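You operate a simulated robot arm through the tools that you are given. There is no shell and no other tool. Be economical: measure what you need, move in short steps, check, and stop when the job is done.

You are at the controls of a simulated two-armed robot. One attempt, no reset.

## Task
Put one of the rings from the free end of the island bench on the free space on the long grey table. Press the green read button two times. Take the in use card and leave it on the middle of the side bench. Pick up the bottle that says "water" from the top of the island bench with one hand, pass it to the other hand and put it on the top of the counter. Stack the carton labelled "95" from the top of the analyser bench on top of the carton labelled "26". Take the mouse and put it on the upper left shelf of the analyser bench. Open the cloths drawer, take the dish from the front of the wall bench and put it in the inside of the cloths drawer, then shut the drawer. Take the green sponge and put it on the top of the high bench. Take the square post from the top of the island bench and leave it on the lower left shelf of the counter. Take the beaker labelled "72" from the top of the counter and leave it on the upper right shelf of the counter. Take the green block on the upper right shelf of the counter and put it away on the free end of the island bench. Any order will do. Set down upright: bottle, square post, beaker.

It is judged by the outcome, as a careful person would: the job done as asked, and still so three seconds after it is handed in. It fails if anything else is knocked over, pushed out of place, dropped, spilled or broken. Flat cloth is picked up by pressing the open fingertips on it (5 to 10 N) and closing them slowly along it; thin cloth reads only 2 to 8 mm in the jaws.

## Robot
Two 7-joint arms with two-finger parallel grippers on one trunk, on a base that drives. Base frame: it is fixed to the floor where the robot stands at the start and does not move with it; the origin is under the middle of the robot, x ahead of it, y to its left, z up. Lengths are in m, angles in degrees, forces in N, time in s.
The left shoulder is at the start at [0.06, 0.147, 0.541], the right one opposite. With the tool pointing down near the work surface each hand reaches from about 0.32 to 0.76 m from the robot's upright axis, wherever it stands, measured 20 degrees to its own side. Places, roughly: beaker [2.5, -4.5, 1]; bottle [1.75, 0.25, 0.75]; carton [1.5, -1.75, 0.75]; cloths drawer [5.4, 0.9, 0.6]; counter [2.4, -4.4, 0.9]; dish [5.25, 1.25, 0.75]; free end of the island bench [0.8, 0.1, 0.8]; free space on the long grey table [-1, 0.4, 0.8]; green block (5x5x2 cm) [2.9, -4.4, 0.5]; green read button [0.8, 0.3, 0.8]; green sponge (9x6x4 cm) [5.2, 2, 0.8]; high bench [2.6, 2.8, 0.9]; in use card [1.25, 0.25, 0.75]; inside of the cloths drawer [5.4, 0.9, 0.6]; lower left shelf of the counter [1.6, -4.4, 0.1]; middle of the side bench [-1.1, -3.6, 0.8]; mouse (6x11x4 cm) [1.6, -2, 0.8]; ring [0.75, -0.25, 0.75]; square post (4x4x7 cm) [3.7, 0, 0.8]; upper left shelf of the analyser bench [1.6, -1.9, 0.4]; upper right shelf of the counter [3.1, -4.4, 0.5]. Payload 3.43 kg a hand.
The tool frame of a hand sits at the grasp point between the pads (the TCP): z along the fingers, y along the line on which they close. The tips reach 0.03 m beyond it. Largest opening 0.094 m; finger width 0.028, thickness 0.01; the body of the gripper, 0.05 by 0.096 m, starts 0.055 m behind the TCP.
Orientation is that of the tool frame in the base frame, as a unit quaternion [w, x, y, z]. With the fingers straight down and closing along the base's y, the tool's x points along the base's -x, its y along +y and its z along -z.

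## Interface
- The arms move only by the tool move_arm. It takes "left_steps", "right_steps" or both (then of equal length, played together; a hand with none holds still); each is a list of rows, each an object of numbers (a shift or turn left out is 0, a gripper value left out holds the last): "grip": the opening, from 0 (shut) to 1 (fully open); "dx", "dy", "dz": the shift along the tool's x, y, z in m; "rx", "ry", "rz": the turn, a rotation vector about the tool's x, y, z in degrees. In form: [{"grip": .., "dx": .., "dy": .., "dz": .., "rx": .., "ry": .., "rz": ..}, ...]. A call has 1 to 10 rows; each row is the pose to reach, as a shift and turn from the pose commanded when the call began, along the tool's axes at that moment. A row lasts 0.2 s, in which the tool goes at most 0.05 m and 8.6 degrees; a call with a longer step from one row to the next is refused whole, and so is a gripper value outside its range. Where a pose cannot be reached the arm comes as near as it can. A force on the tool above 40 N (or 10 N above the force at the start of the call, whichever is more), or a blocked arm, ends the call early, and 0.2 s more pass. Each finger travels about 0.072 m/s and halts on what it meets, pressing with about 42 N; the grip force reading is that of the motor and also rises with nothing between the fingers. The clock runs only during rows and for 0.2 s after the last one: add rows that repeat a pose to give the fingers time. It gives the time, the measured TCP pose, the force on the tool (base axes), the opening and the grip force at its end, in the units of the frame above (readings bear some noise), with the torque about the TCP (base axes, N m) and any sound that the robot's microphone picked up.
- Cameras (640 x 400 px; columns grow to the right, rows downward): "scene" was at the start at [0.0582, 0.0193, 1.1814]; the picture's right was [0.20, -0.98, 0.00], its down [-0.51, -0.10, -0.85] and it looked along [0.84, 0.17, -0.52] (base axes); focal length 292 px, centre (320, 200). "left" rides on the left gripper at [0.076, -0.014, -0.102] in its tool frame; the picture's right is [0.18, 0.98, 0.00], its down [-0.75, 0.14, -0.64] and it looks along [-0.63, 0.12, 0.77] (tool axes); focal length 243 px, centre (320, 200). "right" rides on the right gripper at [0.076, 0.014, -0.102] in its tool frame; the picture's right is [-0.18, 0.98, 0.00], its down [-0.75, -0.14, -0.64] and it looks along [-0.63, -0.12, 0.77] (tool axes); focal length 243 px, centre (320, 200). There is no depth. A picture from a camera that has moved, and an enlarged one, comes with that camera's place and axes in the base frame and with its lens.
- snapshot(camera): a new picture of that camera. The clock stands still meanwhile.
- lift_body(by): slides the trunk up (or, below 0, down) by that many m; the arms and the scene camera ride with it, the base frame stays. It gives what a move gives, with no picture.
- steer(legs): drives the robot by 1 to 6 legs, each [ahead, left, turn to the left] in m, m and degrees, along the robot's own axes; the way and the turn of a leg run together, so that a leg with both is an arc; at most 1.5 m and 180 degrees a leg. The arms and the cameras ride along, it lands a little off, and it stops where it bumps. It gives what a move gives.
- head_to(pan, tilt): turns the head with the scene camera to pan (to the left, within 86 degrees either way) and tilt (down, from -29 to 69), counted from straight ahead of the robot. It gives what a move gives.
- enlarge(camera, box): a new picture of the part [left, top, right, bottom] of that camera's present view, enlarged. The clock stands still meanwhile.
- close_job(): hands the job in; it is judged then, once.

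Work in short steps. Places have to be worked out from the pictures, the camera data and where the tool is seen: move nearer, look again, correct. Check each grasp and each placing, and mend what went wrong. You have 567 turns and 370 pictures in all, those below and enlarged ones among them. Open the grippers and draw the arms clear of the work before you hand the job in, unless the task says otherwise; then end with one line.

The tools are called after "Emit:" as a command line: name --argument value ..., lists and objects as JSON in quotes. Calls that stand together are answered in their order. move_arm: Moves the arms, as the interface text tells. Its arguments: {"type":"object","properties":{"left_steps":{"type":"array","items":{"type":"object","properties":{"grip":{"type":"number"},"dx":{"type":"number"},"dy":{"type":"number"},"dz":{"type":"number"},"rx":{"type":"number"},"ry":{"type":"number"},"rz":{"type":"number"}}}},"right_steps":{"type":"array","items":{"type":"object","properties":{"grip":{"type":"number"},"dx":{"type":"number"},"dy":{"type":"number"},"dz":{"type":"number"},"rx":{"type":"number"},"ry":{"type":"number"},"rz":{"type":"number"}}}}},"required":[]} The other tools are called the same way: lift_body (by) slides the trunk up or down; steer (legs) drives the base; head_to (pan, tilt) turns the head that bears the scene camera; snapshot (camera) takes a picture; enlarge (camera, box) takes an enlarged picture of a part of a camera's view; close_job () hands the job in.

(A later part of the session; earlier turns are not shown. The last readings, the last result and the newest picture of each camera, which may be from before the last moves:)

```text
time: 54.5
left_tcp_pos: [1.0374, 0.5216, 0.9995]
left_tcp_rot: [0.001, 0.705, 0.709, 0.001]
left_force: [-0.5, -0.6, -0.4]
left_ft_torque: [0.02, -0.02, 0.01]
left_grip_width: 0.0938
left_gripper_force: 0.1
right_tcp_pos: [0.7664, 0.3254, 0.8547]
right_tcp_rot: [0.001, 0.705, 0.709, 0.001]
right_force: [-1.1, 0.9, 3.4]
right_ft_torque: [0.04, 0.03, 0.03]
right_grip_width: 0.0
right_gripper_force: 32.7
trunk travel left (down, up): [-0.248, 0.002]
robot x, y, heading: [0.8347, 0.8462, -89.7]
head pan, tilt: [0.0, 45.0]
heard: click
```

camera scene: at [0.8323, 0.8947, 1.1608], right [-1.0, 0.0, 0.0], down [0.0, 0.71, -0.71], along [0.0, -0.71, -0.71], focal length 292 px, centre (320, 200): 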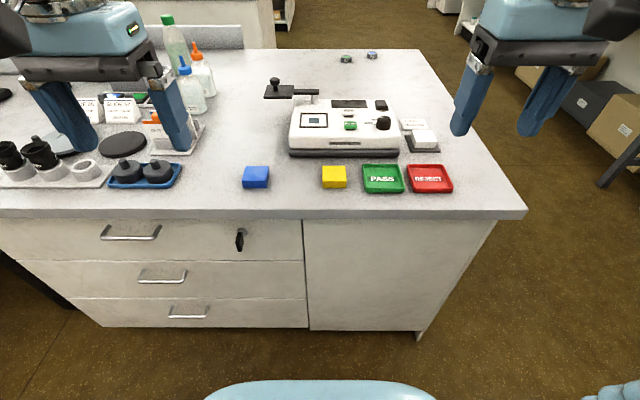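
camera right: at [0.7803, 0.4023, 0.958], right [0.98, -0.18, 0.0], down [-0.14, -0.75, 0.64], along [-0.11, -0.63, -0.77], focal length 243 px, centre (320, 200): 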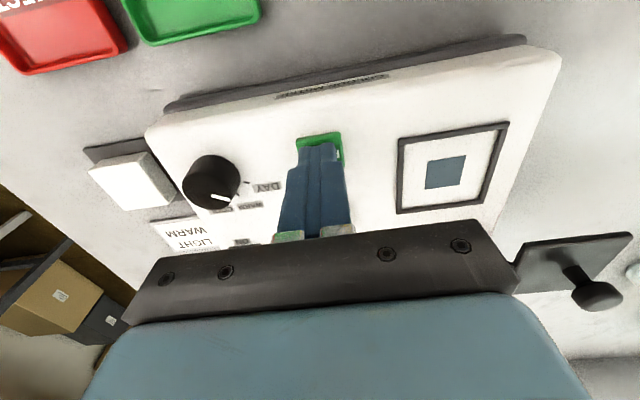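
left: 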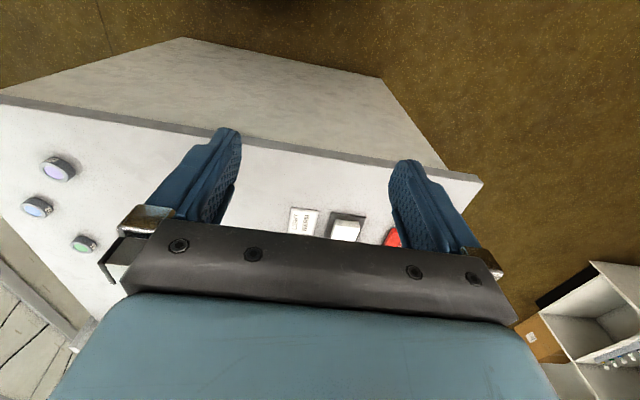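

Two presses done. Lift and retract, then look to the left along the bench.

Emit:
move_arm --right_steps '[{"dz": -0.03}, {"dz": -0.07}, {"dz": -0.11}, {"dz": -0.12, "dx": 0.045}, {"dz": -0.13, "dx": 0.09}, {"dz": -0.14, "dx": 0.135}, {"dz": -0.145, "dx": 0.18}, {"dz": -0.145, "dx": 0.2}, {"dz": -0.145, "dx": 0.2, "grip": 1}]'

Emit:
head_to --pan 55 --tilt 30

Emit:
snapshot --camera "scene"

```text
time: 56.5
left_tcp_pos: [1.0372, 0.5217, 0.9993]
left_tcp_rot: [0.0, 0.705, 0.709, 0.0]
left_force: [-0.6, 0.7, 0.3]
left_ft_torque: [-0.05, 0.01, 0.0]
left_grip_width: 0.0939
left_gripper_force: 0.1
right_tcp_pos: [0.7663, 0.5238, 0.9983]
right_tcp_rot: [0.001, 0.707, 0.708, 0.0]
right_force: [-0.4, -0.1, 0.1]
right_ft_torque: [0.0, 0.0, 0.02]
right_grip_width: 0.0531
right_gripper_force: 0.0
right hand out of reach, approached as far as the arm can: row 3, 4, 5
trunk travel left (down, up): [-0.248, 0.002]
robot x, y, heading: [0.8305, 0.8458, -89.7]
head pan, tilt: [0.0, 45.0]
```

```text
time: 57.7
left_tcp_pos: [1.0372, 0.5209, 1.0003]
left_tcp_rot: [0.0, 0.705, 0.709, -0.001]
left_force: [-0.8, 0.0, -0.4]
left_ft_torque: [0.02, 0.0, 0.03]
left_grip_width: 0.0941
left_gripper_force: 0.0
right_tcp_pos: [0.7668, 0.5224, 0.9985]
right_tcp_rot: [0.001, 0.706, 0.708, 0.0]
right_force: [-0.3, -0.3, -0.7]
right_ft_torque: [-0.01, 0.01, -0.02]
right_grip_width: 0.0939
right_gripper_force: 0.2
trunk travel left (down, up): [-0.248, 0.002]
robot x, y, heading: [0.8318, 0.8429, -89.6]
head pan, tilt: [55.0, 30.0]
```

```text
340 pictures are left
camera scene: at [0.9068, 0.8235, 1.1834], right [-0.57, -0.82, 0.0], down [-0.41, 0.29, -0.87], along [0.71, -0.49, -0.5], focal length 292 px, centre (320, 200)
```

scene: 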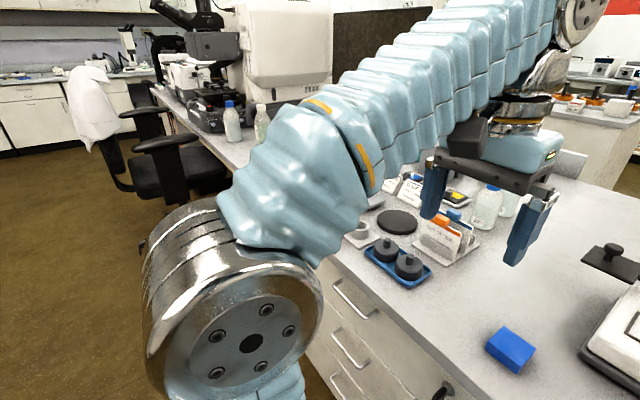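

Chair is beyond x≈2.4. Strafe left ~0.45 m to face the cards and bottles.

Emit:
steer --legs '[[0, 0.45, 0]]'

Emit:
head_to --pan 0 --tilt 40

Emit:
snapshot --camera "scene"

Emit:
enlarge --camera "scene" --box '[220, 60, 420, 185]'

```text
time: 60.4
left_tcp_pos: [1.4904, 0.5257, 0.9996]
left_tcp_rot: [0.001, 0.705, 0.71, -0.001]
left_force: [0.0, -0.3, 0.3]
left_ft_torque: [-0.01, -0.02, -0.02]
left_grip_width: 0.0939
left_gripper_force: 0.0
right_tcp_pos: [1.2182, 0.5277, 0.9992]
right_tcp_rot: [0.001, 0.705, 0.709, 0.001]
right_force: [0.7, 0.4, -0.3]
right_ft_torque: [0.02, 0.0, -0.04]
right_grip_width: 0.094
right_gripper_force: 0.2
trunk travel left (down, up): [-0.248, 0.002]
robot x, y, heading: [1.287, 0.8479, -89.8]
head pan, tilt: [55.0, 30.0]
```

```text
time: 61.7
left_tcp_pos: [1.4878, 0.5242, 1.0]
left_tcp_rot: [0.0, 0.705, 0.709, 0.0]
left_force: [-1.0, 0.9, -0.7]
left_ft_torque: [-0.02, 0.03, -0.01]
left_grip_width: 0.0939
left_gripper_force: 0.0
right_tcp_pos: [1.2179, 0.5286, 0.9992]
right_tcp_rot: [0.001, 0.704, 0.71, 0.001]
right_force: [-0.2, 0.7, -0.6]
right_ft_torque: [-0.01, -0.01, -0.02]
right_grip_width: 0.0941
right_gripper_force: 0.0
trunk travel left (down, up): [-0.248, 0.002]
robot x, y, heading: [1.2816, 0.8434, -89.5]
head pan, tilt: [0.0, 40.0]
```

```text
339 pictures are left
camera scene: at [1.2841, 0.7929, 1.1681], right [-1.0, -0.01, 0.0], down [-0.01, 0.64, -0.77], along [0.01, -0.77, -0.64], focal length 292 px, centre (320, 200)
```

scene: 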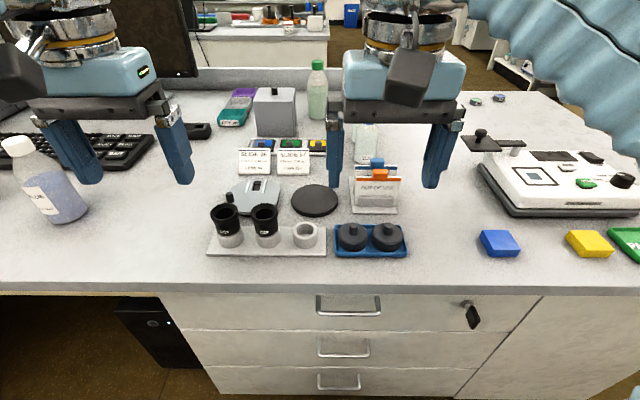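

```text
3.20 times, centred on (320, 122) of scene
camera zoom: at [1.2841, 0.7929, 1.1681], right [-1.0, -0.01, 0.0], down [-0.01, 0.64, -0.77], along [0.01, -0.77, -0.64], focal length 935 px, centre (320, 448)
```

zoom: 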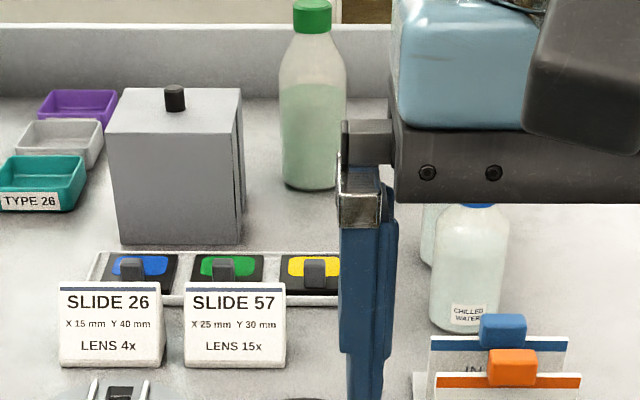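

The card stand shows "OUT OF USE" (orange tab) in front and "IN USE" (blue tab) behind. Check the left bottle labels.

Emit:
enlarge --camera "scene" --box '[0, 110, 160, 230]'

Emit:
snapshot --camera "left"

Emit:
snapshot --camera "right"

```text
3.33 times, centred on (80, 170) of scene
camera zoom: at [1.2841, 0.7929, 1.1681], right [-1.0, -0.01, 0.0], down [-0.01, 0.64, -0.77], along [0.01, -0.77, -0.64], focal length 974 px, centre (1120, 300)
```

zoom: 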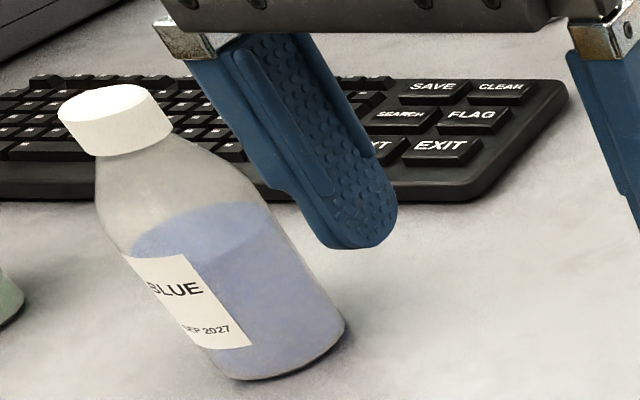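

```text
336 pictures are left
camera left: at [1.4737, 0.6006, 1.1027], right [0.98, 0.19, 0.0], down [0.15, -0.75, 0.64], along [0.12, -0.63, -0.77], focal length 243 px, centre (320, 200)
```

left: 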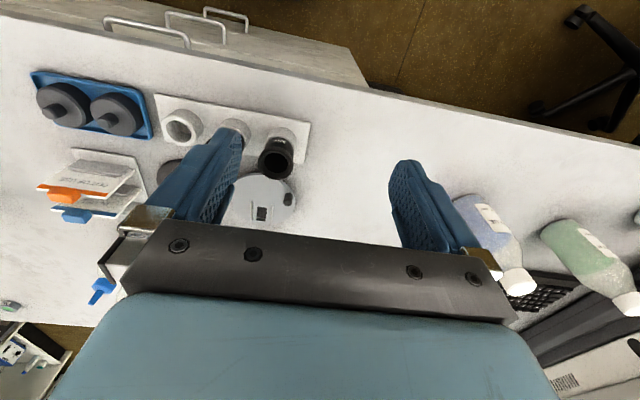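

```text
335 pictures are left
camera right: at [1.232, 0.6042, 1.102], right [0.98, -0.18, 0.0], down [-0.14, -0.75, 0.64], along [-0.11, -0.63, -0.77], focal length 243 px, centre (320, 200)
```

right: 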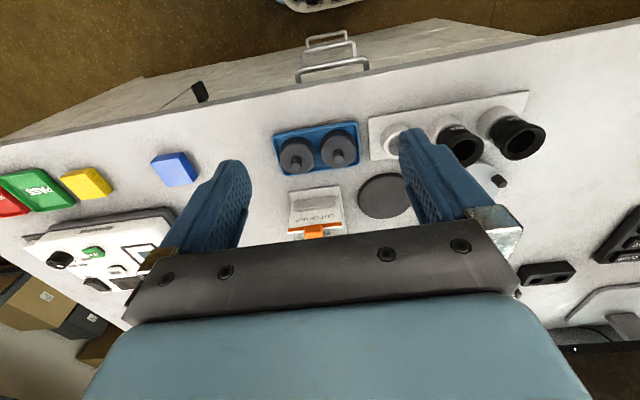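

Bottles near x≈1.8 need reading too. Pan left to see them.

Emit:
head_to --pan 45 --tilt 30

Emit:
snapshot --camera "scene"

```text
time: 62.8
left_tcp_pos: [1.4885, 0.5243, 1.0002]
left_tcp_rot: [0.001, 0.705, 0.709, -0.001]
left_force: [1.3, 0.3, 0.1]
left_ft_torque: [0.04, 0.02, -0.01]
left_grip_width: 0.0939
left_gripper_force: 0.1
right_tcp_pos: [1.2186, 0.5267, 0.9981]
right_tcp_rot: [0.001, 0.704, 0.71, -0.001]
right_force: [-0.1, -0.3, 0.4]
right_ft_torque: [0.01, -0.01, 0.02]
right_grip_width: 0.094
right_gripper_force: 0.1
trunk travel left (down, up): [-0.248, 0.002]
robot x, y, heading: [1.2821, 0.8488, -89.7]
head pan, tilt: [45.0, 30.0]
```

```text
334 pictures are left
camera scene: at [1.3478, 0.8144, 1.1834], right [-0.7, -0.71, 0.0], down [-0.36, 0.35, -0.87], along [0.62, -0.61, -0.5], focal length 292 px, centre (320, 200)
```

scene: 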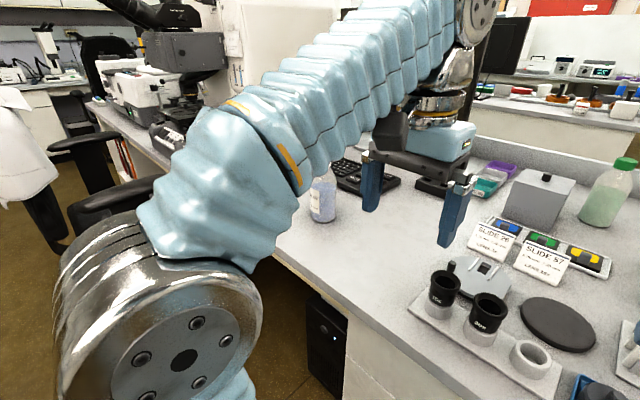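

Strafe left another 0.33 m and look straight at these bottles.

Emit:
steer --legs '[[0, 0.33, 0]]'

Emit:
head_to --pan 5 --tilt 38

Emit:
snapshot --camera "scene"

Emit:
snapshot --camera "left"

```text
time: 65.0
left_tcp_pos: [1.8186, 0.5254, 0.9999]
left_tcp_rot: [0.0, 0.708, 0.707, -0.001]
left_force: [-0.1, 1.0, -1.4]
left_ft_torque: [-0.03, 0.0, 0.0]
left_grip_width: 0.0939
left_gripper_force: 0.1
right_tcp_pos: [1.5464, 0.5305, 0.9999]
right_tcp_rot: [0.0, 0.708, 0.707, 0.001]
right_force: [-0.2, 0.0, -0.2]
right_ft_torque: [0.0, -0.03, -0.03]
right_grip_width: 0.0941
right_gripper_force: 0.1
trunk travel left (down, up): [-0.248, 0.002]
robot x, y, heading: [1.6145, 0.8469, -89.9]
head pan, tilt: [45.0, 30.0]
```

```text
time: 66.0
left_tcp_pos: [1.817, 0.5248, 1.0]
left_tcp_rot: [0.002, 0.707, 0.707, -0.001]
left_force: [-0.1, -1.5, -0.6]
left_ft_torque: [-0.03, -0.01, -0.01]
left_grip_width: 0.0943
left_gripper_force: 0.1
right_tcp_pos: [1.5468, 0.5303, 0.9995]
right_tcp_rot: [0.001, 0.707, 0.707, 0.001]
right_force: [0.3, -0.7, 0.5]
right_ft_torque: [-0.02, 0.03, 0.01]
right_grip_width: 0.094
right_gripper_force: 0.0
trunk travel left (down, up): [-0.248, 0.002]
robot x, y, heading: [1.6111, 0.8473, -90.0]
head pan, tilt: [5.0, 38.0]
```

```text
333 pictures are left
camera scene: at [1.6221, 0.7932, 1.1711], right [-1.0, -0.09, 0.0], down [-0.05, 0.61, -0.79], along [0.07, -0.79, -0.62], focal length 292 px, centre (320, 200)
```

scene: 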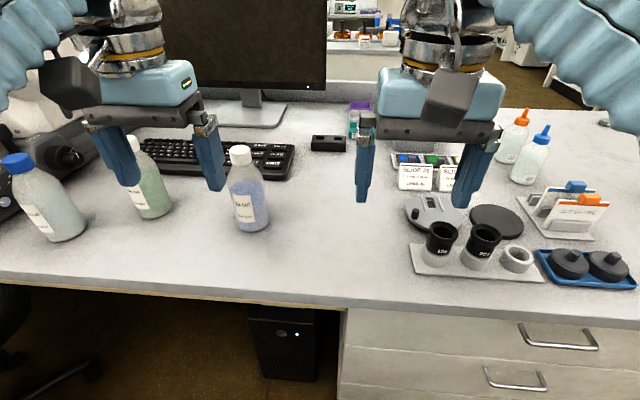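

```text
332 pictures are left
camera left: at [1.8027, 0.6004, 1.1027], right [0.98, 0.18, 0.0], down [0.14, -0.75, 0.64], along [0.12, -0.63, -0.77], focal length 243 px, centre (320, 200)
```

left: 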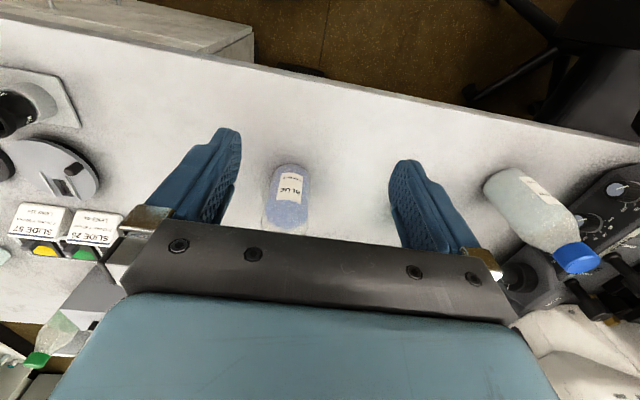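

Emit:
enlarge --camera "scene" --box '[0, 130, 280, 260]'

Emit:
enlarge --camera "scene" --box '[470, 100, 620, 200]'

```text
2.29 times, centred on (140, 195) of scene
camera zoom: at [1.6221, 0.7932, 1.1711], right [-1.0, -0.09, 0.0], down [-0.05, 0.61, -0.79], along [0.07, -0.79, -0.62], focal length 668 px, centre (731, 211)
```

zoom: 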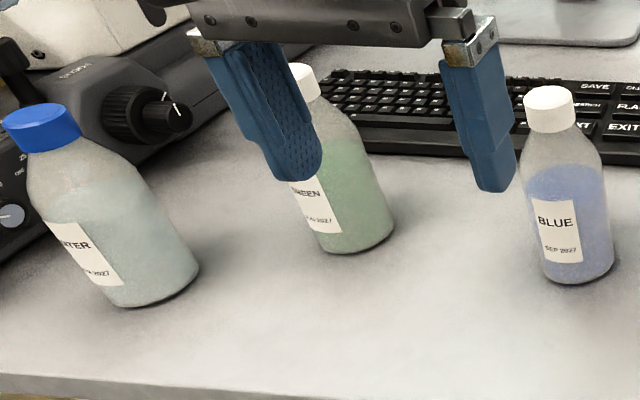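

```text
4.00 times, centred on (545, 150) of scene
camera zoom: at [1.6221, 0.7932, 1.1711], right [-1.0, -0.09, 0.0], down [-0.05, 0.61, -0.79], along [0.07, -0.79, -0.62], focal length 1169 px, centre (-580, 400)
```

zoom: 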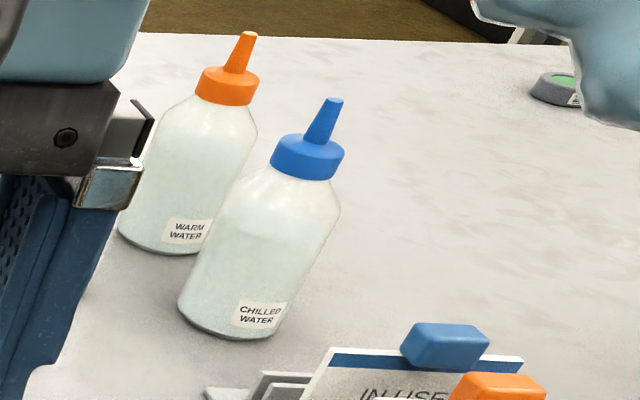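

The plain "WATER" bottle (blue cap) is at about (2.15, 0.41). Move left a bit more so it's in front-left of me and examine it.

Emit:
steer --legs '[[0, 0.24, 0]]'

Emit:
head_to --pan 25 --tilt 40

Emit:
snapshot --camera "scene"

Emit:
snapshot --camera "left"

```text
time: 67.8
left_tcp_pos: [2.054, 0.5251, 1.0]
left_tcp_rot: [0.001, 0.707, 0.707, -0.001]
left_force: [0.0, -0.3, 0.0]
left_ft_torque: [0.01, 0.01, -0.02]
left_grip_width: 0.0937
left_gripper_force: 0.0
right_tcp_pos: [1.7823, 0.529, 0.9982]
right_tcp_rot: [0.0, 0.708, 0.706, 0.0]
right_force: [0.0, 0.2, 0.5]
right_ft_torque: [-0.03, -0.01, -0.01]
right_grip_width: 0.0941
right_gripper_force: 0.1
trunk travel left (down, up): [-0.248, 0.002]
robot x, y, heading: [1.8478, 0.8482, -89.8]
head pan, tilt: [5.0, 38.0]
```

```text
time: 68.6
left_tcp_pos: [2.0536, 0.5237, 0.9996]
left_tcp_rot: [0.0, 0.707, 0.707, -0.001]
left_force: [0.0, 0.0, -0.2]
left_ft_torque: [0.01, -0.02, -0.01]
left_grip_width: 0.0941
left_gripper_force: 0.0
right_tcp_pos: [1.7829, 0.5283, 0.999]
right_tcp_rot: [0.001, 0.708, 0.706, 0.001]
right_force: [-0.2, -0.1, -0.1]
right_ft_torque: [-0.02, -0.01, -0.02]
right_grip_width: 0.094
right_gripper_force: 0.2
trunk travel left (down, up): [-0.248, 0.002]
robot x, y, heading: [1.8524, 0.8459, -90.1]
head pan, tilt: [25.0, 40.0]
```

```text
329 pictures are left
camera scene: at [1.8866, 0.8021, 1.1681], right [-0.91, -0.42, 0.0], down [-0.27, 0.58, -0.77], along [0.32, -0.69, -0.64], focal length 292 px, centre (320, 200)
```

scene: 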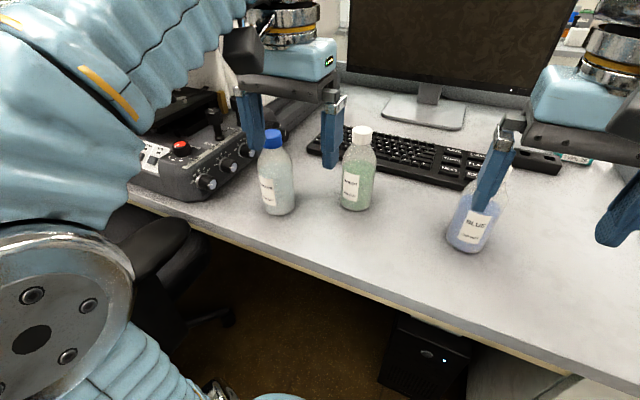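

```text
328 pictures are left
camera left: at [2.039, 0.6004, 1.1027], right [0.98, 0.18, 0.0], down [0.14, -0.75, 0.64], along [0.12, -0.63, -0.77], focal length 243 px, centre (320, 200)
```

left: 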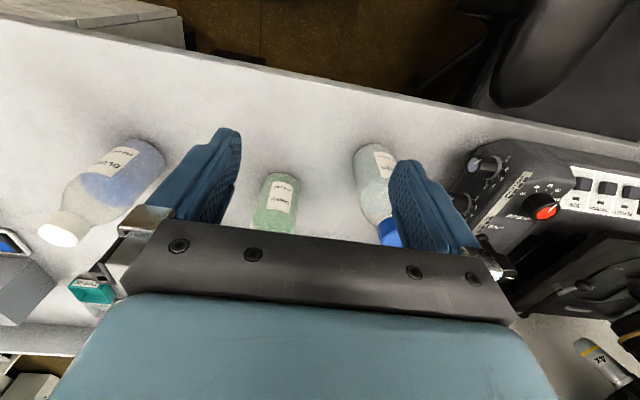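

Bottle cap is at about (2.16, 0.41, 0.92), body ~7 cm thick. Bring the left hand above the cap.

Emit:
move_arm --left_steps '[{"dx": -0.035, "dy": 0.033}, {"dx": -0.07, "dy": 0.066}, {"dx": -0.11, "dy": 0.1}, {"dx": -0.11, "dy": 0.1}]'

Emit:
snapshot --camera "left"

Emit:
snapshot --camera "scene"

```text
refused: row 3 steps farther than a row can; nothing moved
```

```text
327 pictures are left
camera left: at [2.039, 0.6004, 1.1027], right [0.98, 0.18, 0.0], down [0.14, -0.75, 0.64], along [0.12, -0.63, -0.77], focal length 243 px, centre (320, 200)
```

left: 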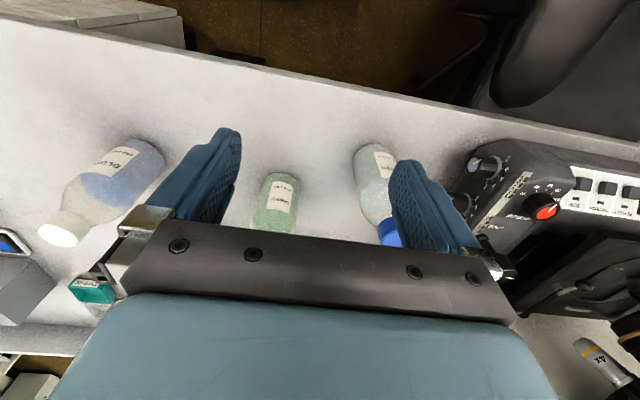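

```text
326 pictures are left
camera scene: at [1.8866, 0.8021, 1.1681], right [-0.91, -0.42, 0.0], down [-0.27, 0.58, -0.77], along [0.32, -0.69, -0.64], focal length 292 px, centre (320, 200)
```

scene: 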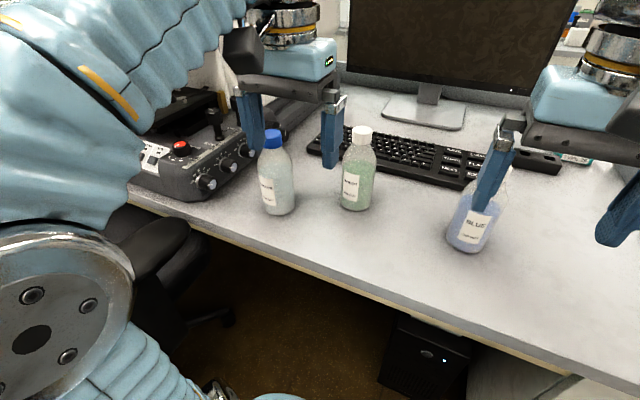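

Use shorter rows (≤0.045 m each).

Emit:
move_arm --left_steps '[{"dx": -0.028, "dy": 0.025}, {"dx": -0.056, "dy": 0.05}, {"dx": -0.084, "dy": 0.075}, {"dx": -0.11, "dy": 0.1}, {"dx": -0.11, "dy": 0.1}]'

Emit:
snapshot --camera "left"

Emit:
snapshot --camera "scene"

```text
time: 69.8
left_tcp_pos: [2.1538, 0.42, 0.9846]
left_tcp_rot: [0.002, 0.708, 0.706, 0.0]
left_force: [-0.9, 0.2, -0.3]
left_ft_torque: [0.03, -0.03, -0.01]
left_grip_width: 0.094
left_gripper_force: 0.0
left hand out of reach, approached as far as the arm can: row 3, 4, 5
right_tcp_pos: [1.7826, 0.5287, 0.998]
right_tcp_rot: [0.002, 0.708, 0.706, 0.001]
right_force: [-1.2, 0.2, -0.2]
right_ft_torque: [0.03, -0.01, -0.01]
right_grip_width: 0.094
right_gripper_force: 0.0
trunk travel left (down, up): [-0.248, 0.002]
robot x, y, heading: [1.8495, 0.8434, -89.9]
head pan, tilt: [25.0, 40.0]
```

```text
325 pictures are left
camera left: at [2.1396, 0.4958, 1.0869], right [0.98, 0.18, 0.0], down [0.14, -0.75, 0.65], along [0.12, -0.63, -0.76], focal length 243 px, centre (320, 200)
```

left: 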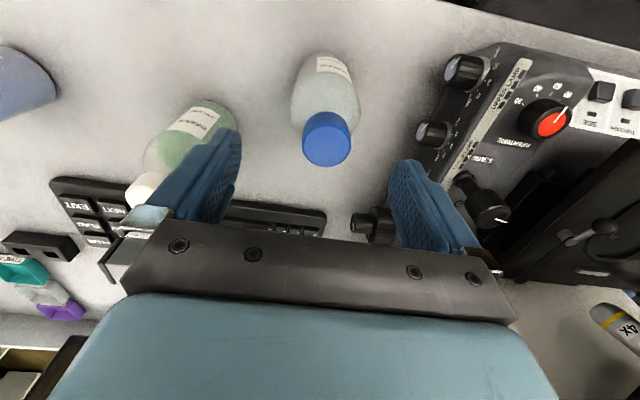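

```text
324 pictures are left
camera scene: at [1.8856, 0.8021, 1.1681], right [-0.91, -0.42, 0.0], down [-0.27, 0.58, -0.77], along [0.32, -0.69, -0.64], focal length 292 px, centre (320, 200)
```

scene: 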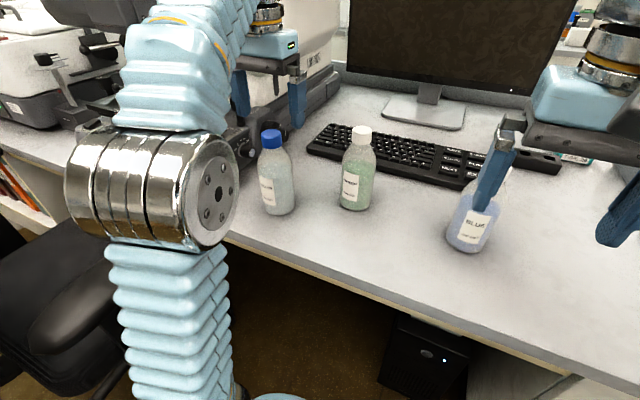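

Cap centre ≈(2.158, 0.421, 0.923). Descend to z≈0.922 and close.

Emit:
move_arm --left_steps '[{"dy": 0.004, "dz": 0.03, "grip": 0.85}, {"dy": 0.004, "dz": 0.062}, {"dy": 0.004, "dz": 0.062}]'

Emit:
move_arm --left_steps '[{"grip": 0.6}, {"grip": 0.5}, {"grip": 0.4}, {"grip": 0.3}, {"grip": 0.3}]'

Emit:
snapshot --camera "left"

Emit:
snapshot --camera "scene"

```text
time: 70.6
left_tcp_pos: [2.1594, 0.4198, 0.9226]
left_tcp_rot: [0.001, 0.707, 0.707, -0.001]
left_force: [0.4, 0.8, 0.0]
left_ft_torque: [0.0, -0.02, -0.02]
left_grip_width: 0.0796
left_gripper_force: 0.0
right_tcp_pos: [1.783, 0.5299, 0.9982]
right_tcp_rot: [0.0, 0.707, 0.707, 0.001]
right_force: [0.0, -0.3, 0.5]
right_ft_torque: [0.01, -0.02, 0.01]
right_grip_width: 0.094
right_gripper_force: 0.0
trunk travel left (down, up): [-0.248, 0.002]
robot x, y, heading: [1.8483, 0.844, -90.0]
head pan, tilt: [25.0, 40.0]
```

```text
time: 71.8
left_tcp_pos: [2.1599, 0.4202, 0.9241]
left_tcp_rot: [0.0, 0.707, 0.707, 0.0]
left_force: [0.9, -1.1, -0.2]
left_ft_torque: [-0.01, -0.06, 0.01]
left_grip_width: 0.0565
left_gripper_force: 41.8
right_tcp_pos: [1.7833, 0.5293, 0.9974]
right_tcp_rot: [0.001, 0.708, 0.706, 0.001]
right_force: [0.3, -0.4, 0.0]
right_ft_torque: [0.01, 0.03, 0.01]
right_grip_width: 0.0938
right_gripper_force: 0.0
trunk travel left (down, up): [-0.248, 0.002]
robot x, y, heading: [1.8489, 0.85, -90.0]
head pan, tilt: [25.0, 40.0]
```

```text
323 pictures are left
camera left: at [2.1448, 0.4957, 1.0268], right [0.98, 0.18, 0.0], down [0.14, -0.75, 0.64], along [0.12, -0.63, -0.77], focal length 243 px, centre (320, 200)
```

left: 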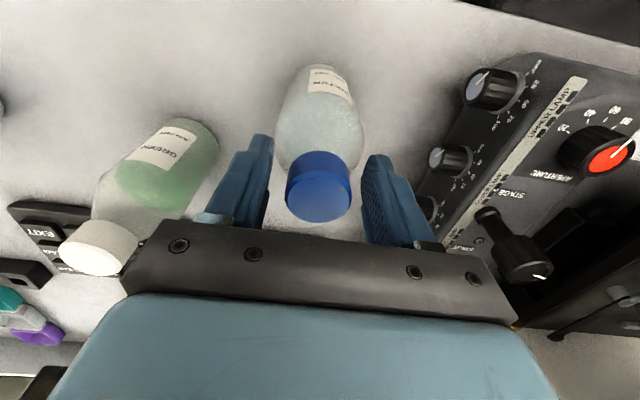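

```text
322 pictures are left
camera scene: at [1.8868, 0.802, 1.168], right [-0.91, -0.42, 0.0], down [-0.27, 0.58, -0.77], along [0.32, -0.69, -0.64], focal length 292 px, centre (320, 200)
```

scene: 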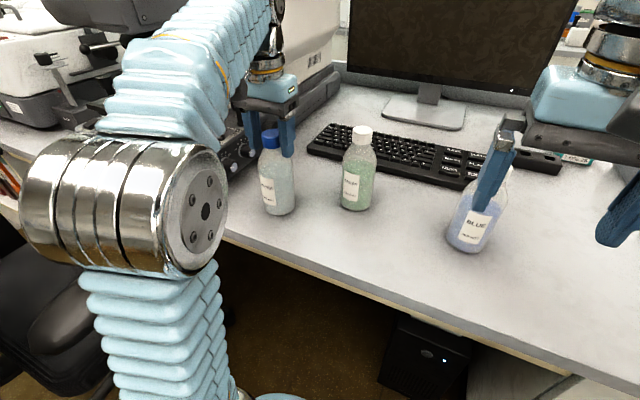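

Tips seem to touch the sloping shoulder rather than the cap. Open a bit, raise 15 mm, and close on the cap.

Emit:
move_arm --left_steps '[{"grip": 0.75}, {"grip": 0.75}, {"grip": 0.75, "dz": -0.015}, {"grip": 0.6, "dz": -0.015}, {"grip": 0.5, "dz": -0.015}, {"grip": 0.4, "dz": -0.015}, {"grip": 0.3, "dz": -0.015}, {"grip": 0.3, "dz": -0.015}, {"grip": 0.3, "dz": -0.015}]'

Emit:
snapshot --camera "left"

Emit:
enlarge --camera "scene" --box '[200, 80, 360, 220]'

```text
time: 73.8
left_tcp_pos: [2.1576, 0.4206, 0.9386]
left_tcp_rot: [0.0, 0.707, 0.707, 0.0]
left_force: [1.5, -0.9, 4.8]
left_ft_torque: [-0.17, -0.1, 0.05]
left_grip_width: 0.0472
left_gripper_force: 42.5
right_tcp_pos: [1.7837, 0.5298, 0.9982]
right_tcp_rot: [0.001, 0.707, 0.707, 0.002]
right_force: [-0.2, -0.2, -0.4]
right_ft_torque: [0.01, -0.01, 0.01]
right_grip_width: 0.094
right_gripper_force: 0.1
trunk travel left (down, up): [-0.248, 0.002]
robot x, y, heading: [1.85, 0.8519, -90.2]
head pan, tilt: [25.0, 40.0]
```

```text
321 pictures are left
camera left: at [2.1432, 0.4962, 1.0421], right [0.98, 0.18, 0.0], down [0.14, -0.75, 0.64], along [0.12, -0.63, -0.77], focal length 243 px, centre (320, 200)
```

left: 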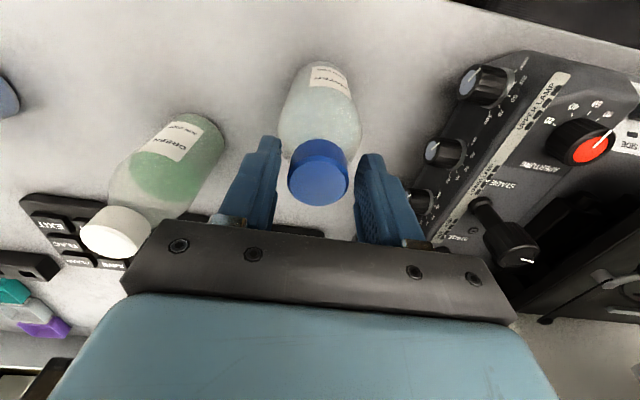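

```text
2.86 times, centred on (280, 150) of scene
camera zoom: at [1.8867, 0.8023, 1.1681], right [-0.91, -0.42, 0.0], down [-0.27, 0.58, -0.77], along [0.32, -0.69, -0.64], focal length 835 px, centre (434, 343)
```

zoom: 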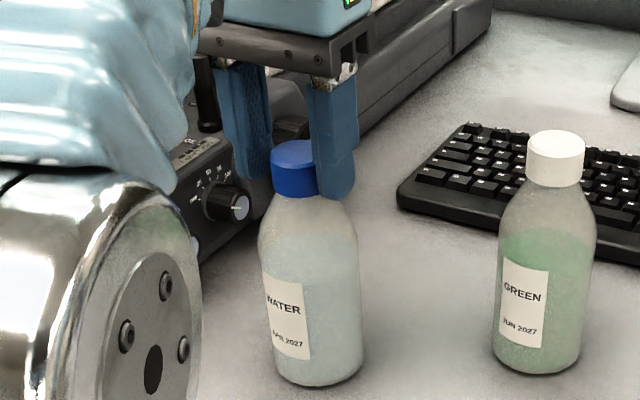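

Still slightly on the shoulder (5 N up). Raise another 10 mm and regrip.

Emit:
move_arm --left_steps '[{"grip": 0.65}, {"grip": 0.65}, {"grip": 0.65, "dz": -0.01}, {"grip": 0.5, "dz": -0.01}, {"grip": 0.4, "dz": -0.01}, {"grip": 0.3, "dz": -0.01}, {"grip": 0.3, "dz": -0.01}, {"grip": 0.3, "dz": -0.01}]'

Emit:
snapshot --camera "left"

Emit:
enlarge --camera "scene" --box '[200, 80, 360, 220]'

```text
time: 75.6
left_tcp_pos: [2.1579, 0.4207, 0.9487]
left_tcp_rot: [0.001, 0.707, 0.707, 0.0]
left_force: [0.7, -0.9, 4.7]
left_ft_torque: [-0.1, 0.08, 0.02]
left_grip_width: 0.0415
left_gripper_force: 42.2
right_tcp_pos: [1.783, 0.5308, 0.9982]
right_tcp_rot: [0.001, 0.708, 0.707, 0.001]
right_force: [0.1, 0.2, -0.2]
right_ft_torque: [0.04, -0.02, 0.01]
right_grip_width: 0.094
right_gripper_force: 0.2
trunk travel left (down, up): [-0.248, 0.002]
robot x, y, heading: [1.8535, 0.8519, -89.9]
head pan, tilt: [25.0, 40.0]
```

```text
319 pictures are left
camera left: at [2.1431, 0.4962, 1.0519], right [0.98, 0.18, 0.0], down [0.14, -0.75, 0.64], along [0.12, -0.63, -0.77], focal length 243 px, centre (320, 200)
```

left: 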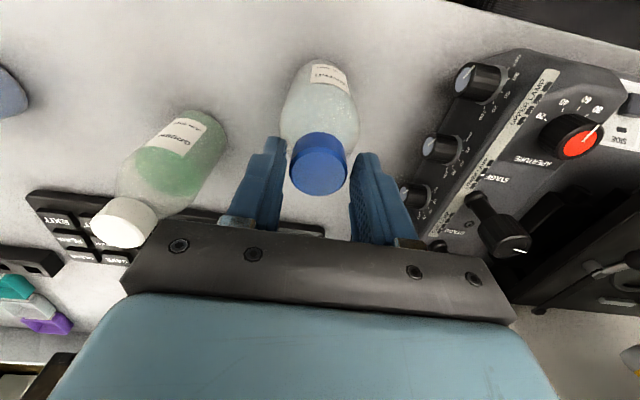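

```text
2.86 times, centred on (280, 150) of scene
camera zoom: at [1.8866, 0.8023, 1.1681], right [-0.91, -0.42, 0.0], down [-0.27, 0.58, -0.77], along [0.32, -0.69, -0.64], focal length 835 px, centre (434, 343)
```

zoom: 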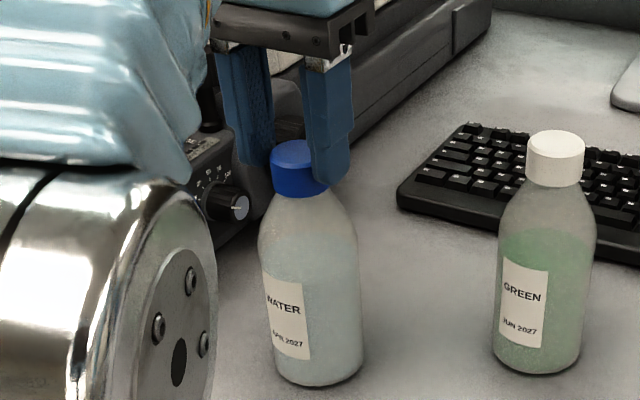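

Width 41.5 mm matches the cap. Try lifting 2 cm and verify.

Emit:
move_arm --left_steps '[{"dz": -0.01}, {"dz": -0.02}, {"dz": -0.02}]'

Emit:
enlarge --camera "scene" --box '[200, 80, 360, 220]'

```text
time: 76.4
left_tcp_pos: [2.1581, 0.4199, 0.969]
left_tcp_rot: [0.0, 0.707, 0.707, -0.001]
left_force: [0.6, 0.8, -3.4]
left_ft_torque: [0.01, -0.01, -0.01]
left_grip_width: 0.0412
left_gripper_force: 42.0
right_tcp_pos: [1.7832, 0.5292, 0.9981]
right_tcp_rot: [0.001, 0.707, 0.707, 0.001]
right_force: [-0.1, -0.5, -0.3]
right_ft_torque: [-0.01, 0.0, 0.0]
right_grip_width: 0.0939
right_gripper_force: 0.1
trunk travel left (down, up): [-0.248, 0.002]
robot x, y, heading: [1.8536, 0.8486, -90.2]
head pan, tilt: [25.0, 40.0]
```

```text
2.86 times, centred on (280, 150) of scene
camera zoom: at [1.8868, 0.8019, 1.168], right [-0.91, -0.42, 0.0], down [-0.27, 0.58, -0.77], along [0.32, -0.69, -0.64], focal length 835 px, centre (434, 343)
```

zoom: 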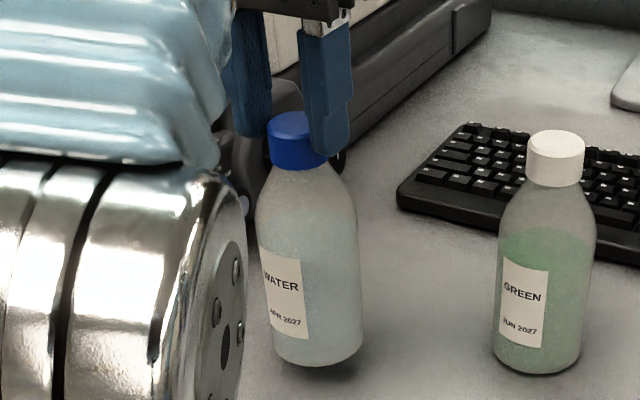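

Lifted cleanly (≈3.5 N). Raise further, draw toward me, then back the base off from the bench.

Emit:
move_arm --left_steps '[{"dz": -0.03}, {"dz": -0.06, "dx": 0.02}, {"dz": -0.08, "dx": 0.06}, {"dz": -0.1, "dx": 0.1}, {"dz": -0.11, "dx": 0.14}, {"dz": -0.11, "dx": 0.15}]'

Emit:
steer --legs '[[-0.35, 0, 0]]'

Emit:
snapshot --camera "scene"

```text
time: 77.8
left_tcp_pos: [2.1452, 0.502, 0.9939]
left_tcp_rot: [0.001, 0.707, 0.707, 0.0]
left_force: [0.3, 0.8, -2.4]
left_ft_torque: [0.0, 0.01, 0.01]
left_grip_width: 0.0407
left_gripper_force: 41.9
left hand out of reach, approached as far as the arm can: row 1, 2, 3, 4, 5, 6
right_tcp_pos: [1.7827, 0.5304, 0.9987]
right_tcp_rot: [0.001, 0.708, 0.707, 0.001]
right_force: [-0.2, 0.4, -0.2]
right_ft_torque: [-0.06, -0.03, 0.02]
right_grip_width: 0.0941
right_gripper_force: 0.1
trunk travel left (down, up): [-0.248, 0.002]
robot x, y, heading: [1.8524, 0.8515, -89.6]
head pan, tilt: [25.0, 40.0]
```

```text
time: 80.1
left_tcp_pos: [2.1461, 0.8553, 0.9934]
left_tcp_rot: [0.001, 0.707, 0.707, 0.0]
left_force: [0.3, -0.4, -4.5]
left_ft_torque: [0.03, 0.0, -0.01]
left_grip_width: 0.0408
left_gripper_force: 42.1
right_tcp_pos: [1.7835, 0.8831, 0.9984]
right_tcp_rot: [0.001, 0.707, 0.707, 0.0]
right_force: [-0.1, -0.9, -0.5]
right_ft_torque: [0.03, 0.0, 0.0]
right_grip_width: 0.0939
right_gripper_force: 0.0
trunk travel left (down, up): [-0.248, 0.002]
robot x, y, heading: [1.8521, 1.1992, -90.0]
head pan, tilt: [25.0, 40.0]
```

```text
316 pictures are left
camera scene: at [1.8868, 1.1553, 1.168], right [-0.91, -0.42, 0.0], down [-0.27, 0.58, -0.77], along [0.32, -0.69, -0.64], focal length 292 px, centre (320, 200)
```

scene: 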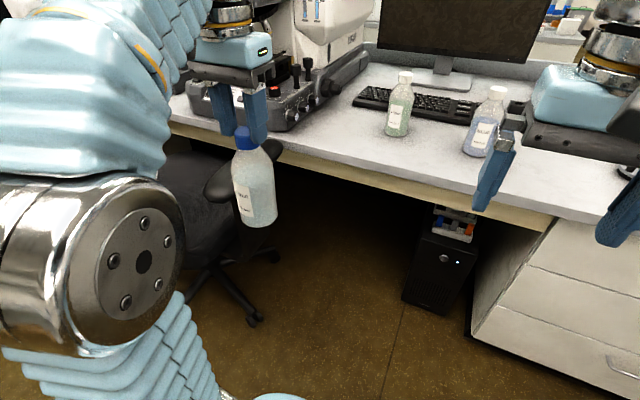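

Position both hands: left (bottle) inward, right outward and lower.

Emit:
move_arm --left_steps '[{"dy": -0.03}, {"dy": -0.06}, {"dy": -0.09}, {"dy": -0.12}, {"dy": -0.12}]' --right_steps '[{"dy": -0.04, "dz": 0.02}, {"dy": -0.08, "dz": 0.04}, {"dy": -0.12, "dz": 0.06}, {"dy": -0.16, "dz": 0.08}, {"dy": -0.2, "dz": 0.1}]'

Emit:
move_arm --right_steps '[{"rx": -4.85, "ry": 4.85, "rz": 4.85}, {"rx": -9.7, "ry": 9.7, "rz": 9.7}, {"rx": -14.55, "ry": 14.55, "rz": 14.55}, {"rx": -19.4, "ry": 19.4, "rz": 19.4}, {"rx": -24.25, "ry": 24.25, "rz": 24.25}, {"rx": -29.1, "ry": 29.1, "rz": 29.1}, {"rx": -33.95, "ry": 33.95, "rz": 33.95}, {"rx": -38.8, "ry": 38.8, "rz": 38.8}, {"rx": -43.65, "ry": 43.65, "rz": 43.65}, {"rx": -48.5, "ry": 48.5, "rz": 48.5}]'

Emit:
head_to --pan 0 --tilt 35

Emit:
snapshot --camera "scene"

```text
time: 81.3
left_tcp_pos: [2.0258, 0.8544, 0.9939]
left_tcp_rot: [0.001, 0.708, 0.706, -0.001]
left_force: [0.1, -0.7, -3.3]
left_ft_torque: [0.01, -0.05, -0.01]
left_grip_width: 0.0408
left_gripper_force: 42.1
right_tcp_pos: [1.5859, 0.881, 0.8968]
right_tcp_rot: [0.001, 0.708, 0.707, 0.0]
right_force: [0.9, -0.2, -0.7]
right_ft_torque: [-0.06, 0.01, 0.0]
right_grip_width: 0.094
right_gripper_force: 0.0
trunk travel left (down, up): [-0.248, 0.002]
robot x, y, heading: [1.8539, 1.2009, -90.4]
head pan, tilt: [25.0, 40.0]
```

```text
time: 83.5
left_tcp_pos: [2.0276, 0.8531, 0.994]
left_tcp_rot: [0.0, 0.707, 0.707, -0.001]
left_force: [-0.7, -1.0, -3.3]
left_ft_torque: [0.04, 0.02, 0.03]
left_grip_width: 0.0406
left_gripper_force: 41.9
right_tcp_pos: [1.5833, 0.8822, 0.8985]
right_tcp_rot: [0.001, 0.798, 0.25, 0.548]
right_force: [-0.6, -0.2, 0.4]
right_ft_torque: [0.03, 0.02, 0.0]
right_grip_width: 0.0939
right_gripper_force: 0.0
trunk travel left (down, up): [-0.248, 0.002]
robot x, y, heading: [1.8545, 1.1987, -89.9]
head pan, tilt: [25.0, 40.0]
```

```text
time: 84.4
left_tcp_pos: [2.0266, 0.8533, 0.9932]
left_tcp_rot: [0.001, 0.707, 0.707, -0.001]
left_force: [-0.1, 0.3, -3.3]
left_ft_torque: [0.06, 0.01, 0.0]
left_grip_width: 0.0407
left_gripper_force: 42.4
right_tcp_pos: [1.5834, 0.883, 0.8968]
right_tcp_rot: [0.001, 0.798, 0.252, 0.547]
right_force: [-1.3, 1.2, 0.1]
right_ft_torque: [0.03, -0.01, -0.02]
right_grip_width: 0.0941
right_gripper_force: 0.0
trunk travel left (down, up): [-0.248, 0.002]
robot x, y, heading: [1.8527, 1.2031, -90.0]
head pan, tilt: [0.0, 35.0]
```

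```text
315 pictures are left
camera scene: at [1.8508, 1.1444, 1.1756], right [-1.0, 0.0, 0.0], down [0.0, 0.57, -0.82], along [0.0, -0.82, -0.57], focal length 292 px, centre (320, 200)
```

scene: 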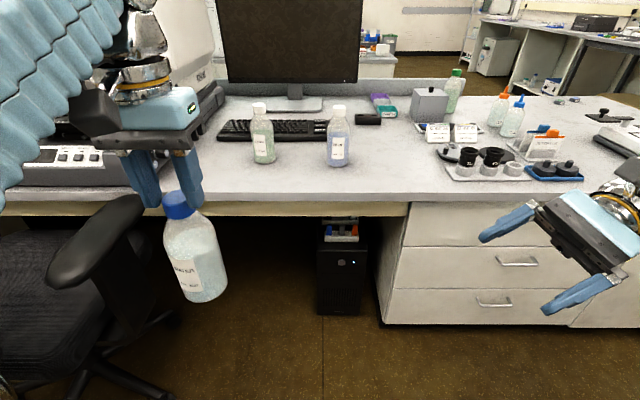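

Orientation works. Complete the turn.

Emit:
move_arm --right_steps '[{"rx": -4.16, "ry": 4.16, "rz": 4.16}, {"rx": -8.32, "ry": 8.32, "rz": 8.32}, {"rx": -12.48, "ry": 12.48, "rz": 12.48}, {"rx": -16.64, "ry": 16.64, "rz": 16.64}, {"rx": -20.8, "ry": 20.8, "rz": 20.8}, {"rx": -20.8, "ry": 20.8, "rz": 20.8}]'

Emit:
snapshot --camera "scene"

Emit:
snapshot --camera "right"

```text
time: 85.8
left_tcp_pos: [2.0263, 0.8537, 0.994]
left_tcp_rot: [0.0, 0.707, 0.707, -0.001]
left_force: [0.0, 0.1, -2.9]
left_ft_torque: [0.01, 0.0, -0.02]
left_grip_width: 0.0405
left_gripper_force: 42.0
right_tcp_pos: [1.5838, 0.8834, 0.8978]
right_tcp_rot: [0.0, 0.706, -0.001, 0.708]
right_force: [0.1, -0.1, -0.4]
right_ft_torque: [0.02, 0.0, 0.01]
right_grip_width: 0.0943
right_gripper_force: 0.0
trunk travel left (down, up): [-0.248, 0.002]
robot x, y, heading: [1.8526, 1.2034, -90.2]
head pan, tilt: [0.0, 35.0]
```

```text
314 pictures are left
camera scene: at [1.8507, 1.1445, 1.1756], right [-1.0, 0.0, 0.0], down [0.0, 0.57, -0.82], along [0.0, -0.82, -0.57], focal length 292 px, centre (320, 200)
```

scene: 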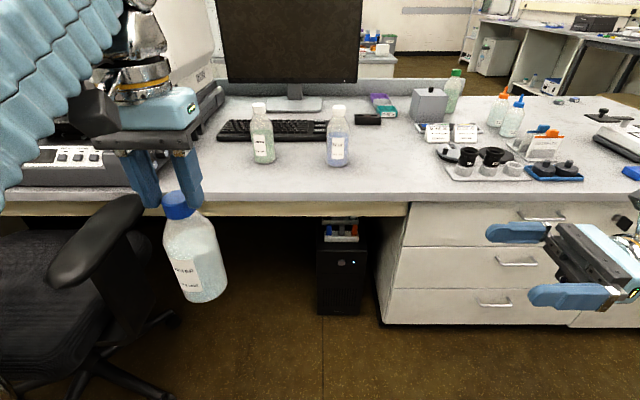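

```text
313 pictures are left
camera right: at [1.4808, 0.8688, 0.9749], right [0.0, -0.98, -0.19], down [-0.64, 0.14, -0.76], along [0.77, 0.12, -0.63], focal length 243 px, centre (320, 200)
```

right: 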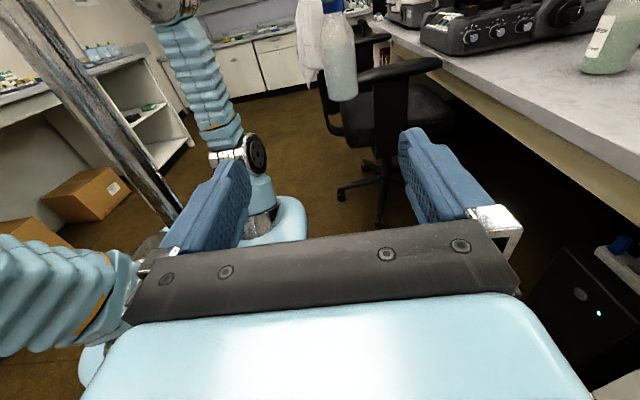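

Right hand now points left with camera up. Advance toward the bottle body, stopping short to look.

Emit:
move_arm --right_steps '[{"dx": -0.01, "dy": 0.01, "dz": 0.04}, {"dx": -0.02, "dy": 0.02, "dz": 0.08}, {"dx": -0.03, "dy": 0.029, "dz": 0.12}, {"dx": -0.03, "dy": 0.029, "dz": 0.16}, {"dx": -0.03, "dy": 0.029, "dz": 0.2}, {"dx": -0.03, "dy": 0.029, "dz": 0.24}, {"dx": -0.03, "dy": 0.029, "dz": 0.28}, {"dx": -0.03, "dy": 0.029, "dz": 0.32}, {"dx": -0.03, "dy": 0.029, "dz": 0.32}]'

Emit:
snapshot --camera "scene"

Emit:
snapshot --camera "right"

```text
time: 87.8
left_tcp_pos: [2.0273, 0.8535, 0.9937]
left_tcp_rot: [0.0, 0.707, 0.707, -0.001]
left_force: [0.4, 0.6, -2.8]
left_ft_torque: [0.05, 0.01, -0.01]
left_grip_width: 0.0408
left_gripper_force: 42.0
right_tcp_pos: [1.9049, 0.8532, 0.8699]
right_tcp_rot: [0.001, 0.706, -0.001, 0.708]
right_force: [0.4, 1.1, -0.3]
right_ft_torque: [0.02, 0.02, 0.02]
right_grip_width: 0.094
right_gripper_force: 0.0
trunk travel left (down, up): [-0.248, 0.002]
robot x, y, heading: [1.85, 1.2004, -89.8]
head pan, tilt: [0.0, 35.0]
```

```text
312 pictures are left
camera scene: at [1.8509, 1.1444, 1.1756], right [-1.0, 0.0, 0.0], down [0.0, 0.57, -0.82], along [0.0, -0.82, -0.57], focal length 292 px, centre (320, 200)
```

scene: 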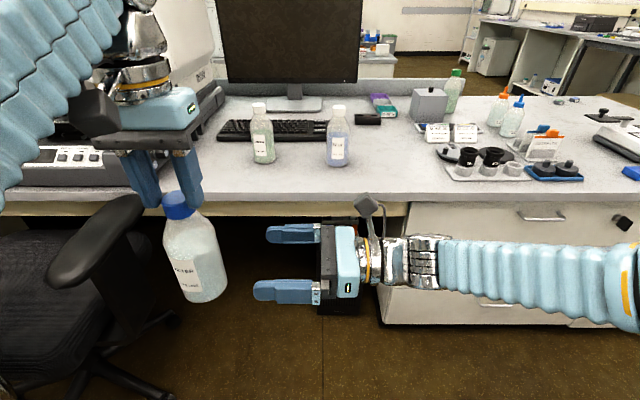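

```text
311 pictures are left
camera right: at [1.8021, 0.8399, 0.9465], right [0.0, -0.98, -0.18], down [-0.64, 0.14, -0.76], along [0.77, 0.12, -0.63], focal length 243 px, centre (320, 200)
```

right: 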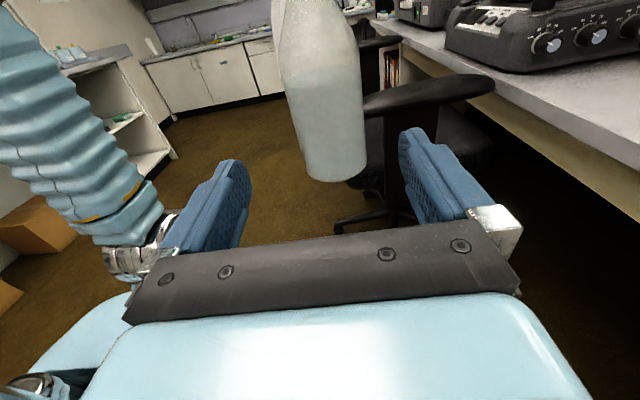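

Bottle is centred between the fingers. Advance 0.117 m and close.

Emit:
move_arm --right_steps '[{"dz": 0.04}, {"dz": 0.08}, {"dz": 0.117}, {"dz": 0.117}]'

Emit:
snapshot --camera "right"

Emit:
snapshot --camera "scene"

```text
time: 88.8
left_tcp_pos: [2.0273, 0.8522, 0.9933]
left_tcp_rot: [0.001, 0.707, 0.707, 0.0]
left_force: [0.2, 0.3, -3.0]
left_ft_torque: [0.05, 0.03, -0.03]
left_grip_width: 0.0401
left_gripper_force: 42.0
right_tcp_pos: [2.0183, 0.8541, 0.8721]
right_tcp_rot: [0.001, 0.707, -0.001, 0.708]
right_force: [0.6, -0.2, 0.4]
right_ft_torque: [0.02, -0.02, 0.02]
right_grip_width: 0.0939
right_gripper_force: 0.0
trunk travel left (down, up): [-0.248, 0.002]
robot x, y, heading: [1.8504, 1.1993, -89.8]
head pan, tilt: [0.0, 35.0]
```

```text
310 pictures are left
camera right: at [1.9162, 0.8404, 0.9483], right [0.0, -0.98, -0.18], down [-0.64, 0.14, -0.76], along [0.77, 0.12, -0.63], focal length 243 px, centre (320, 200)
```

right: 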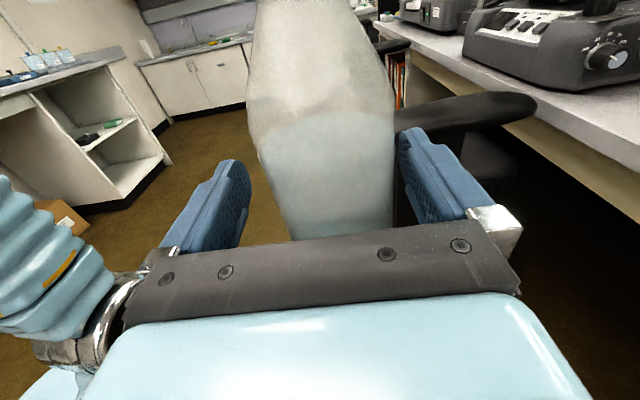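

```text
309 pictures are left
camera scene: at [1.8509, 1.1444, 1.1756], right [-1.0, 0.0, 0.0], down [0.0, 0.57, -0.82], along [0.0, -0.82, -0.57], focal length 292 px, centre (320, 200)
```

scene: 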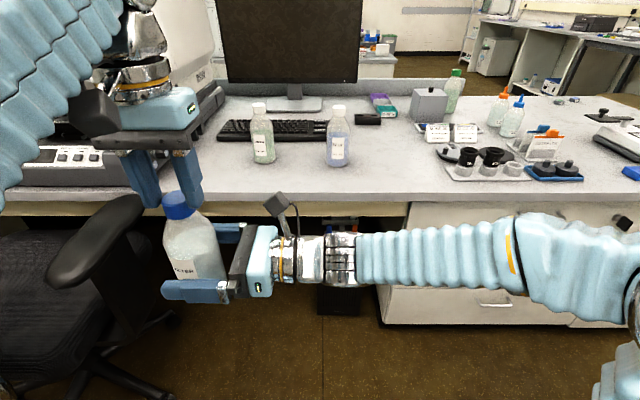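

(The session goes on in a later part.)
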